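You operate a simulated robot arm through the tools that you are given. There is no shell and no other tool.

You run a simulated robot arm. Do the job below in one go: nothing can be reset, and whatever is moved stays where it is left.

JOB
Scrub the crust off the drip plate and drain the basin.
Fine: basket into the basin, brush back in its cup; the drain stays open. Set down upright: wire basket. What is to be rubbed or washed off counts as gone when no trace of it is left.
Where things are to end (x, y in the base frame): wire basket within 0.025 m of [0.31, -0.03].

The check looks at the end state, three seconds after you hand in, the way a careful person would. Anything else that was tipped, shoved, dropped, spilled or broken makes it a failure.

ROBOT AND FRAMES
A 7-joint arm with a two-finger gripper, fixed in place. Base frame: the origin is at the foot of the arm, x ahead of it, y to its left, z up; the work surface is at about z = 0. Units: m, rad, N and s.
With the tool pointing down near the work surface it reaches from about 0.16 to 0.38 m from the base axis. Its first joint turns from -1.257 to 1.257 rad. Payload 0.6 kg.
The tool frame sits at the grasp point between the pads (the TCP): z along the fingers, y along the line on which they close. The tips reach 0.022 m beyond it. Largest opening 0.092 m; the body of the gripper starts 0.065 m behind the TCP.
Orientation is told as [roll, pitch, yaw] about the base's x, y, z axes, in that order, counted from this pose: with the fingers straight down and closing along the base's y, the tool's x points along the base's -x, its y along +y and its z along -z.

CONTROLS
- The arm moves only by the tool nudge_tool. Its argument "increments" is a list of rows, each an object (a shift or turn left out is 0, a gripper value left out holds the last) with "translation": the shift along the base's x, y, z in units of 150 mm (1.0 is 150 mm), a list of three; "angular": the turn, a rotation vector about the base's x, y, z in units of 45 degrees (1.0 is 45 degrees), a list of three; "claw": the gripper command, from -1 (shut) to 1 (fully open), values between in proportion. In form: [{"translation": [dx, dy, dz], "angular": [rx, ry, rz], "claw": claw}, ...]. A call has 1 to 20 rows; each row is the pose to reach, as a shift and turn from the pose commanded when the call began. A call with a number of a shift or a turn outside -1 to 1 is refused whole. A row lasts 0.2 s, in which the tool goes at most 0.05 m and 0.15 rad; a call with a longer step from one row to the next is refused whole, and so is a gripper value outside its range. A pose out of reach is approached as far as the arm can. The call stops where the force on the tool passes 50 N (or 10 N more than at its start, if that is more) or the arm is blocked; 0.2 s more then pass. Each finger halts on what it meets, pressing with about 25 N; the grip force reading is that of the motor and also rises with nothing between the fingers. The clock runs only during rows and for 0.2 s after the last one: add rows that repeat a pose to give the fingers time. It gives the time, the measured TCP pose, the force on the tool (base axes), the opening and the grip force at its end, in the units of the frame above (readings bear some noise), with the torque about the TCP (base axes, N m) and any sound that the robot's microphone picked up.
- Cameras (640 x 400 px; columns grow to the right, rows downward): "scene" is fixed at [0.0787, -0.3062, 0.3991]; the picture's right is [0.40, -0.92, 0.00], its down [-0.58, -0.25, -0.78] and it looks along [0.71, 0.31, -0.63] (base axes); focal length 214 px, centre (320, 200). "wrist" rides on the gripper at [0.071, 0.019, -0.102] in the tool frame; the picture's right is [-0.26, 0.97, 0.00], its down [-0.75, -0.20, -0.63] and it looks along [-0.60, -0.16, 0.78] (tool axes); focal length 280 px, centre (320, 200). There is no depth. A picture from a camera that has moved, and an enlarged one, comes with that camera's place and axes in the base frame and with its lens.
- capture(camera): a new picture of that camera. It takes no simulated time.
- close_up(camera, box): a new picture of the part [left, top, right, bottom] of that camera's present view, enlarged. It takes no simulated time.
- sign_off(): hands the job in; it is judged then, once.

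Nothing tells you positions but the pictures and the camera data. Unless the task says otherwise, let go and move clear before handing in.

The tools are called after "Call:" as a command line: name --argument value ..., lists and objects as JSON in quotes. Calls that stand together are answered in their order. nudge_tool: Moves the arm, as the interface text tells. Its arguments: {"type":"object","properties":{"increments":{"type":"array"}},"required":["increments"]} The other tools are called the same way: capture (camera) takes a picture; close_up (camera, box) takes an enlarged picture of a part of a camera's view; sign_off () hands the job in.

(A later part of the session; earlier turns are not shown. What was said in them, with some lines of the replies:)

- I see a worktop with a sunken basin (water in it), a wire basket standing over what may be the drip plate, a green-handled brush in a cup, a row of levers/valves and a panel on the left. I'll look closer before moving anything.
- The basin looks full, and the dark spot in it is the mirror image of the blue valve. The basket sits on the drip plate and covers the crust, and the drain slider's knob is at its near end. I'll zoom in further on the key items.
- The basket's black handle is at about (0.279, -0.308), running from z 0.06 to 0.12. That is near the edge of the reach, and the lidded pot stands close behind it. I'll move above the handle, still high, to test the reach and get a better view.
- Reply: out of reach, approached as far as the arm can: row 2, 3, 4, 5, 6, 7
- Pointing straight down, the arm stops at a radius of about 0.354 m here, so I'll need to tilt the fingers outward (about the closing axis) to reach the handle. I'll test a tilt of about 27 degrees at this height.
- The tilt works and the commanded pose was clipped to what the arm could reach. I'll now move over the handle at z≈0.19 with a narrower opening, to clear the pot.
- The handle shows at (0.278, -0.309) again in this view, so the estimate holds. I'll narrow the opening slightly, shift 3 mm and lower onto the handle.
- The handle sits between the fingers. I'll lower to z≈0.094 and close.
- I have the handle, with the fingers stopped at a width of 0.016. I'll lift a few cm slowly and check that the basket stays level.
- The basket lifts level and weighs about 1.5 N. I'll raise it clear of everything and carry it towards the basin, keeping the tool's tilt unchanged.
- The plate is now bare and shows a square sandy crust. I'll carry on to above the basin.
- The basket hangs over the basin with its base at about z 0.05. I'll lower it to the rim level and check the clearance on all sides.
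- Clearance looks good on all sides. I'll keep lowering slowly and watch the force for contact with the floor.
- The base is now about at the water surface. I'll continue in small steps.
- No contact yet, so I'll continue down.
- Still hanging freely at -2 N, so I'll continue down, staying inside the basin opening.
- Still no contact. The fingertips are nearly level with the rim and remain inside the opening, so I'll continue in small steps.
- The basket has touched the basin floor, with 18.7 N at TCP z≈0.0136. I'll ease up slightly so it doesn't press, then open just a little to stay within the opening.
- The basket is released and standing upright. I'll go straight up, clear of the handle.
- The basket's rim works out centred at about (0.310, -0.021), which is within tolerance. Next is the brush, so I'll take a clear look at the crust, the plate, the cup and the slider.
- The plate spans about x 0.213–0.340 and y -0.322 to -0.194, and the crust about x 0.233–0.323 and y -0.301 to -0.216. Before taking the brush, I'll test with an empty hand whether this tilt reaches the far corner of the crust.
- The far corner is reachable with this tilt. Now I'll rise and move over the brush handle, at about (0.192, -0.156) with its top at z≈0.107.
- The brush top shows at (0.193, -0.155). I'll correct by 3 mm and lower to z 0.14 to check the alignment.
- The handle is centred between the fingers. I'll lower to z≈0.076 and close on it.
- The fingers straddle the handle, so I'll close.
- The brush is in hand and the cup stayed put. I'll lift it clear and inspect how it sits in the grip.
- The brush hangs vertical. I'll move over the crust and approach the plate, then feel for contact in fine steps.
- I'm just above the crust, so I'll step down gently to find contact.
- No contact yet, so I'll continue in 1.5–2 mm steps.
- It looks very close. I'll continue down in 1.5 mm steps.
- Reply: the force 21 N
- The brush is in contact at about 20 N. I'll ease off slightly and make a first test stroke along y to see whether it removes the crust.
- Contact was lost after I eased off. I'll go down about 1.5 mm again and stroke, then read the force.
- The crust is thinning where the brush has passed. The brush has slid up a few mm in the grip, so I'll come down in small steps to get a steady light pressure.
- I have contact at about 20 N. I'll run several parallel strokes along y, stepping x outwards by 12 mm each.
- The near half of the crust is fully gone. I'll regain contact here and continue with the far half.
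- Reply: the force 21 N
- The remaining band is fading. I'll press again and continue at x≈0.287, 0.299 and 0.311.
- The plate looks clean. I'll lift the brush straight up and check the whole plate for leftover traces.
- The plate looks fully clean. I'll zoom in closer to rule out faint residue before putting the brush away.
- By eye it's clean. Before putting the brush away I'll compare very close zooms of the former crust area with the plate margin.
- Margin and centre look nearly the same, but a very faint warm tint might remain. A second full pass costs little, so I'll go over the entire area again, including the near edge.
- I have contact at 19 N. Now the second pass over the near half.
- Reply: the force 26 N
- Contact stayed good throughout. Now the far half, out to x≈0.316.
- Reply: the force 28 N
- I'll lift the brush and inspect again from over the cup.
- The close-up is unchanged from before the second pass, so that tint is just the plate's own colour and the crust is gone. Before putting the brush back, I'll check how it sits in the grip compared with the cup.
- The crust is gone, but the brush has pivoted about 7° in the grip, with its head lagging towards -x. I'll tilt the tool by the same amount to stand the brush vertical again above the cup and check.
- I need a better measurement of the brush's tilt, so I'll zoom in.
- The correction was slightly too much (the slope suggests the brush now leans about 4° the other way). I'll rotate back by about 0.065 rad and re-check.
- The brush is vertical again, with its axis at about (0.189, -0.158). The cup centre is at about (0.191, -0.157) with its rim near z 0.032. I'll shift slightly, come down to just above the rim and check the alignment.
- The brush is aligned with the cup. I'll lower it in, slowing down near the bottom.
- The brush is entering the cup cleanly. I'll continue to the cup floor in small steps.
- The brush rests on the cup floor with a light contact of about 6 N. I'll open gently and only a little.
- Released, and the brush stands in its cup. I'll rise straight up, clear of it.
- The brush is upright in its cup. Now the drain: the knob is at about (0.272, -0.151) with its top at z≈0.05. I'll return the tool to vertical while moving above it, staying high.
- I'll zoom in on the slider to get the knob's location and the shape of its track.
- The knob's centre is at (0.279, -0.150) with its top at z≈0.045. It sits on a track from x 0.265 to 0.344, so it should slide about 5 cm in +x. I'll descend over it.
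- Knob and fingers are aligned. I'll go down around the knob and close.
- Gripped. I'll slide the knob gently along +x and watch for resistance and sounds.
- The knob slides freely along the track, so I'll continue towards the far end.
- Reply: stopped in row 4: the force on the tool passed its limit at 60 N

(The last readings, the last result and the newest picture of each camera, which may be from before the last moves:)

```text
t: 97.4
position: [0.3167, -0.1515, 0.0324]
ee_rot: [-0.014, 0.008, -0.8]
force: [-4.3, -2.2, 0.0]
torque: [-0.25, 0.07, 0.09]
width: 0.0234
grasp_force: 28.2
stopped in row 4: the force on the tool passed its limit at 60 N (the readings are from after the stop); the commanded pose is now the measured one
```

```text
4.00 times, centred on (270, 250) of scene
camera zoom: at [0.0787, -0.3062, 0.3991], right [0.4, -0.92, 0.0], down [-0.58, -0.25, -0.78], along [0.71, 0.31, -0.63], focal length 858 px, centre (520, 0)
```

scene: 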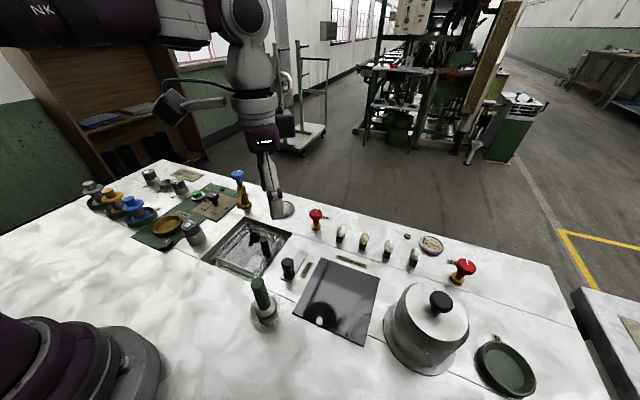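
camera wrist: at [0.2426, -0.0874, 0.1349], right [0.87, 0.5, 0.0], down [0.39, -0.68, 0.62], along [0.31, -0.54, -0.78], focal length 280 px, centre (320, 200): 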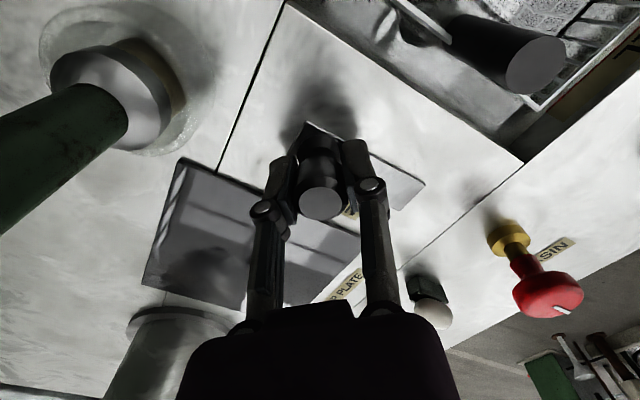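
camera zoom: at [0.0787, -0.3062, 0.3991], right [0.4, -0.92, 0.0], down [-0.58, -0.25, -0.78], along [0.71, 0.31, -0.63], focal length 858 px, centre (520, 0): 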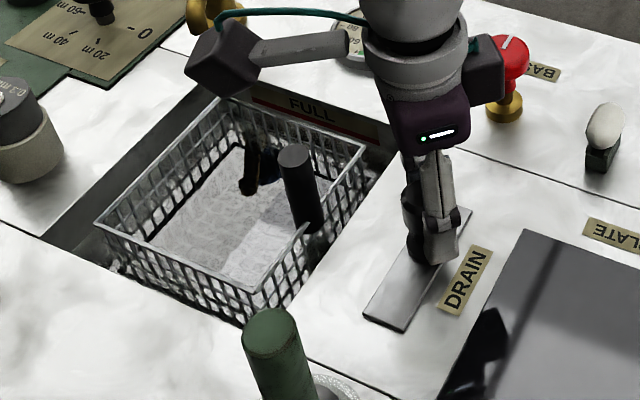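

The slider has reached its end stop after about 4 cm of travel, and the water level is visibly dropping. I'll let go and rise straight up.

Call:
nudge_tool --increments '[{"translation": [0, 0, 0], "claw": -0.5}, {"translation": [0, 0, 0], "claw": -0.2}, {"translation": [0, 0, 0], "claw": 0.1}, {"translation": [0, 0, 0], "claw": 0.2}, {"translation": [0, 0, 0], "claw": 0.2}, {"translation": [0, 0, 0.1], "claw": 0.2}, {"translation": [0, 0, 0.3], "claw": 0.2}, {"translation": [0, 0, 0.6], "claw": 0.2}, {"translation": [0, 0, 0.9], "claw": 0.2}, {"translation": [0, 0, 0.9], "claw": 0.2}]'

Call:
close_up --camera "scene" --box '[200, 200, 340, 300]'

Call:
capture --camera "wrist"

```text
t: 99.6
position: [0.317, -0.1538, 0.1659]
ee_rot: [-0.013, 0.008, -0.799]
force: [0.3, -0.5, -0.4]
torque: [-0.01, 0.0, -0.02]
width: 0.0553
grasp_force: 0.0
```

```text
4.00 times, centred on (270, 250) of scene
camera zoom: at [0.0787, -0.3061, 0.3991], right [0.4, -0.92, 0.0], down [-0.58, -0.25, -0.78], along [0.71, 0.31, -0.63], focal length 858 px, centre (520, 0)
```

zoom: 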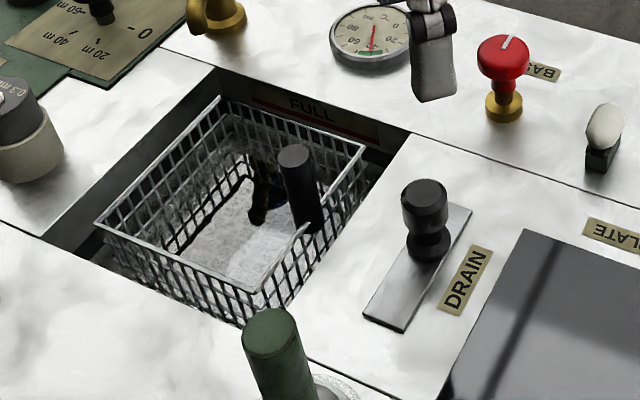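

```text
taken
camera wrist: at [0.2818, -0.089, 0.2682], right [0.87, 0.48, -0.02], down [0.39, -0.68, 0.62], along [0.29, -0.55, -0.78], focal length 280 px, centre (320, 200)
```

wrist: 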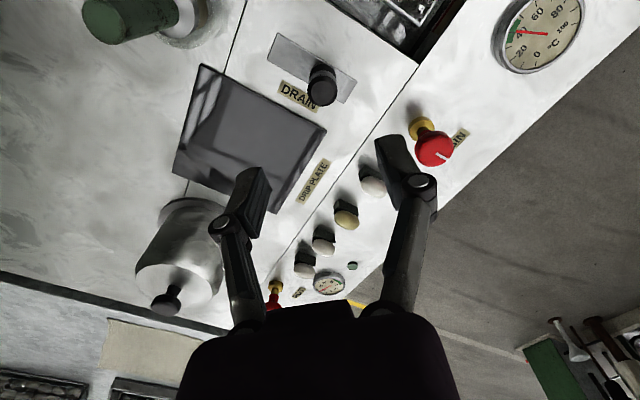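

The basin is draining with the slider staying open. I'll move the arm clear and wait for the basin to empty.

Call:
nudge_tool --increments '[{"translation": [-0.1, 0, 0.2], "claw": 0.2}, {"translation": [-0.25, 0, 0.4], "claw": 0.2}, {"translation": [-0.4, 0, 0.6], "claw": 0.2}, {"translation": [-0.5, 0, 0.7], "claw": 0.2}, {"translation": [-0.5, 0, 0.7], "claw": 0.2}, {"translation": [-0.5, 0, 0.7], "claw": 0.2}, {"translation": [-0.5, 0, 0.7], "claw": 0.2}, {"translation": [-0.5, 0, 0.7], "claw": 0.2}, {"translation": [-0.5, 0, 0.7], "claw": 0.2}, {"translation": [-0.5, 0, 0.7], "claw": 0.2}, {"translation": [-0.5, 0, 0.7], "claw": 0.2}, {"translation": [-0.5, 0, 0.7], "claw": 0.2}, {"translation": [-0.5, 0, 0.7], "claw": 0.2}, {"translation": [-0.5, 0, 0.7], "claw": 0.2}, {"translation": [-0.5, 0, 0.7], "claw": 0.2}, {"translation": [-0.5, 0, 0.7], "claw": 0.2}, {"translation": [-0.5, 0, 0.7], "claw": 0.2}, {"translation": [-0.5, 0, 0.7], "claw": 0.2}, {"translation": [-0.5, 0, 0.7], "claw": 0.2}, {"translation": [-0.5, 0, 0.7], "claw": 0.2}]'

Call:
capture --camera "scene"

Call:
close_up --camera "scene" --box '[190, 200, 330, 300]'

Call:
capture --camera "wrist"

```text
t: 103.8
position: [0.2399, -0.152, 0.2727]
ee_rot: [-0.014, 0.009, -0.801]
force: [-0.6, -0.5, 0.0]
torque: [0.02, 0.01, -0.01]
width: 0.0551
grasp_force: 0.0
```

```text
taken
```

scene: 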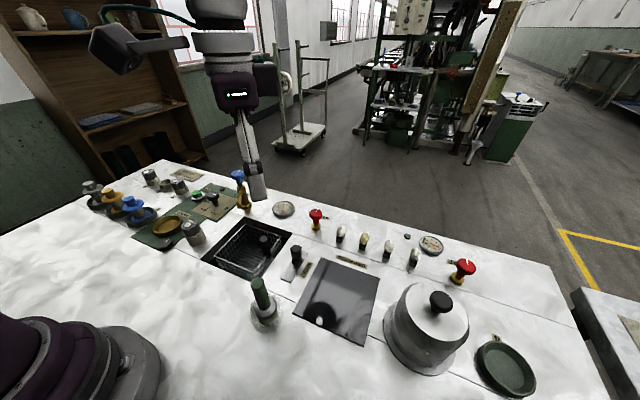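

```text
4.00 times, centred on (260, 250) of scene
camera zoom: at [0.0787, -0.3062, 0.3991], right [0.4, -0.92, 0.0], down [-0.58, -0.25, -0.78], along [0.71, 0.31, -0.63], focal length 858 px, centre (560, 0)
```

zoom: 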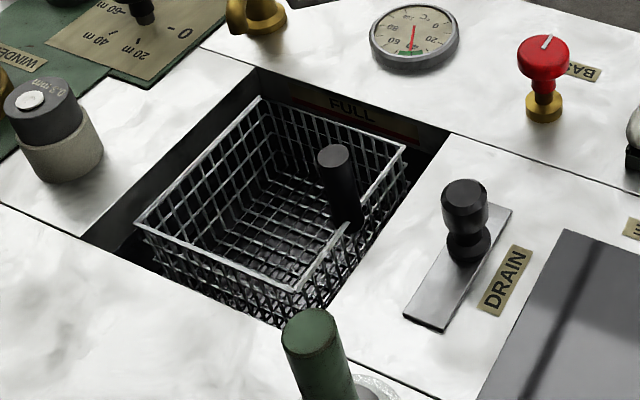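

```text
taken
camera wrist: at [0.2071, -0.0888, 0.3729], right [0.87, 0.48, -0.02], down [0.39, -0.68, 0.62], along [0.29, -0.55, -0.78], focal length 280 px, centre (320, 200)
```

wrist: 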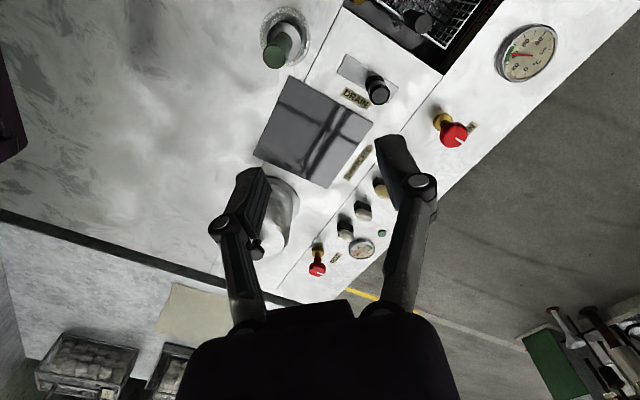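

The basin looks empty and the basket stands upright, centred at about (0.311, -0.021). I'll wait a few more seconds for any remaining water and do a last check of the whole bench.

Call:
nudge_tool --increments '[{"claw": 0.2}, {"claw": 0.2}, {"claw": 0.2}, {"claw": 0.2}, {"claw": 0.2}, {"claw": 0.2}, {"claw": 0.2}, {"claw": 0.2}, {"claw": 0.2}, {"claw": 0.2}, {"claw": 0.2}, {"claw": 0.2}, {"claw": 0.2}, {"claw": 0.2}, {"claw": 0.2}, {"claw": 0.2}, {"claw": 0.2}, {"claw": 0.2}, {"claw": 0.2}, {"claw": 0.2}]'

Call:
close_up --camera "scene" --box '[200, 210, 300, 285]'

Call:
close_up --camera "scene" --box '[230, 230, 400, 350]'

Call:
close_up --camera "scene" --box '[70, 150, 260, 280]'

Call:
close_up --camera "scene" --box '[290, 200, 560, 400]'

```text
t: 108.0
position: [0.2418, -0.1525, 0.2723]
ee_rot: [-0.014, 0.008, -0.8]
force: [0.2, 0.7, 1.0]
torque: [0.0, 0.0, 0.01]
width: 0.0553
grasp_force: 0.0
```

```text
5.33 times, centred on (250, 248) of scene
camera zoom: at [0.0787, -0.3062, 0.3991], right [0.4, -0.92, 0.0], down [-0.58, -0.25, -0.78], along [0.71, 0.31, -0.63], focal length 1144 px, centre (693, -53)
```

zoom: 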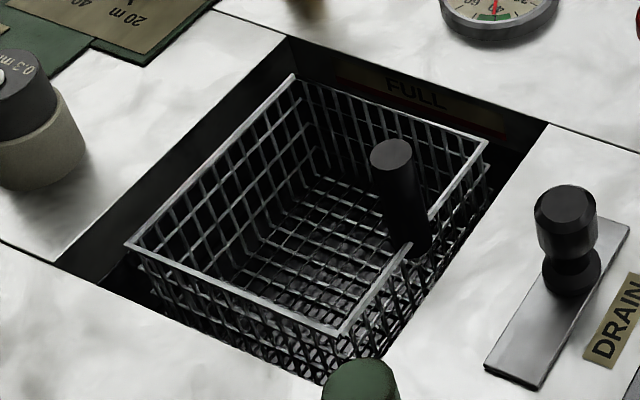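

```text
3.33 times, centred on (315, 290) of scene
camera zoom: at [0.0787, -0.3062, 0.3991], right [0.4, -0.92, 0.0], down [-0.58, -0.25, -0.78], along [0.71, 0.31, -0.63], focal length 715 px, centre (337, -100)
```

zoom: 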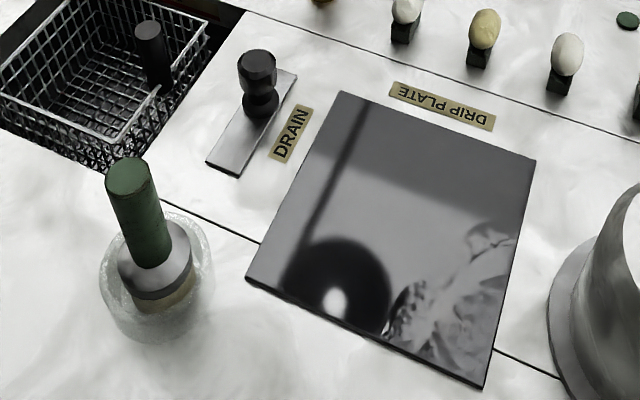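

```text
3.08 times, centred on (165, 215) of scene
camera zoom: at [0.0787, -0.3062, 0.3991], right [0.4, -0.92, 0.0], down [-0.58, -0.25, -0.78], along [0.71, 0.31, -0.63], focal length 660 px, centre (797, 154)
```

zoom: 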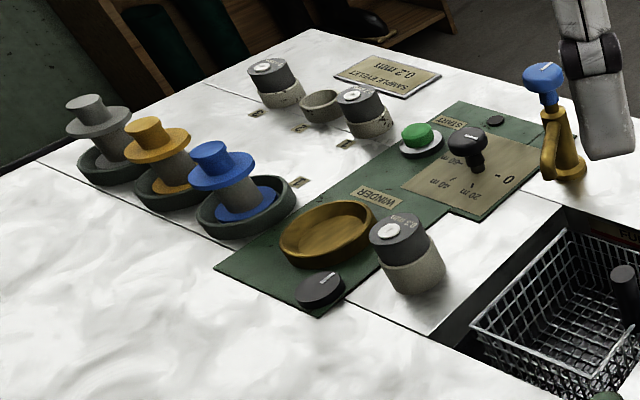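

```text
2.00 times, centred on (425, 300) of scene
camera zoom: at [0.0787, -0.3062, 0.3991], right [0.4, -0.92, 0.0], down [-0.58, -0.25, -0.78], along [0.71, 0.31, -0.63], focal length 429 px, centre (110, 0)
```

zoom: 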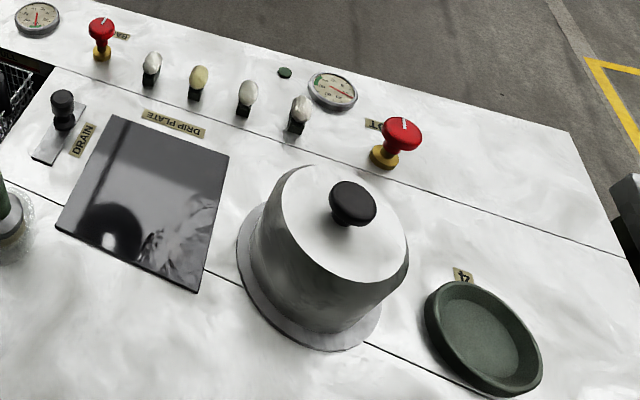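

Everything is as asked: the plate is clean and the basket stands upright in the empty basin at about (0.311, -0.021). The brush is upright in its cup, the drain slider is open, nothing else has moved, and the gripper is clear. I'm handing in now.

Call:
sign_off

```text
The job is handed in.
```

I've handed the job in. The drip plate is scrubbed clean and the basin is drained, with no result from the check yet.

- **Drip plate:** I went over the whole crust area twice, and close-ups show no trace left.
- **Basket:** it stands upright in the basin, centred at about (0.311, -0.021) by the pictures. That is roughly 1 cm from the target and within the 0.025 m allowed.
- **Brush:** it is back upright in its cup.
- **Drain:** the slider is open at its end stop, and the basin looked empty when I handed in.

In the last pictures nothing else on the bench looked moved, and the gripper was open and clear. When the slider reached its stop, the arm briefly pressed hard enough to trip the force limit. The slider stayed open when I let go.
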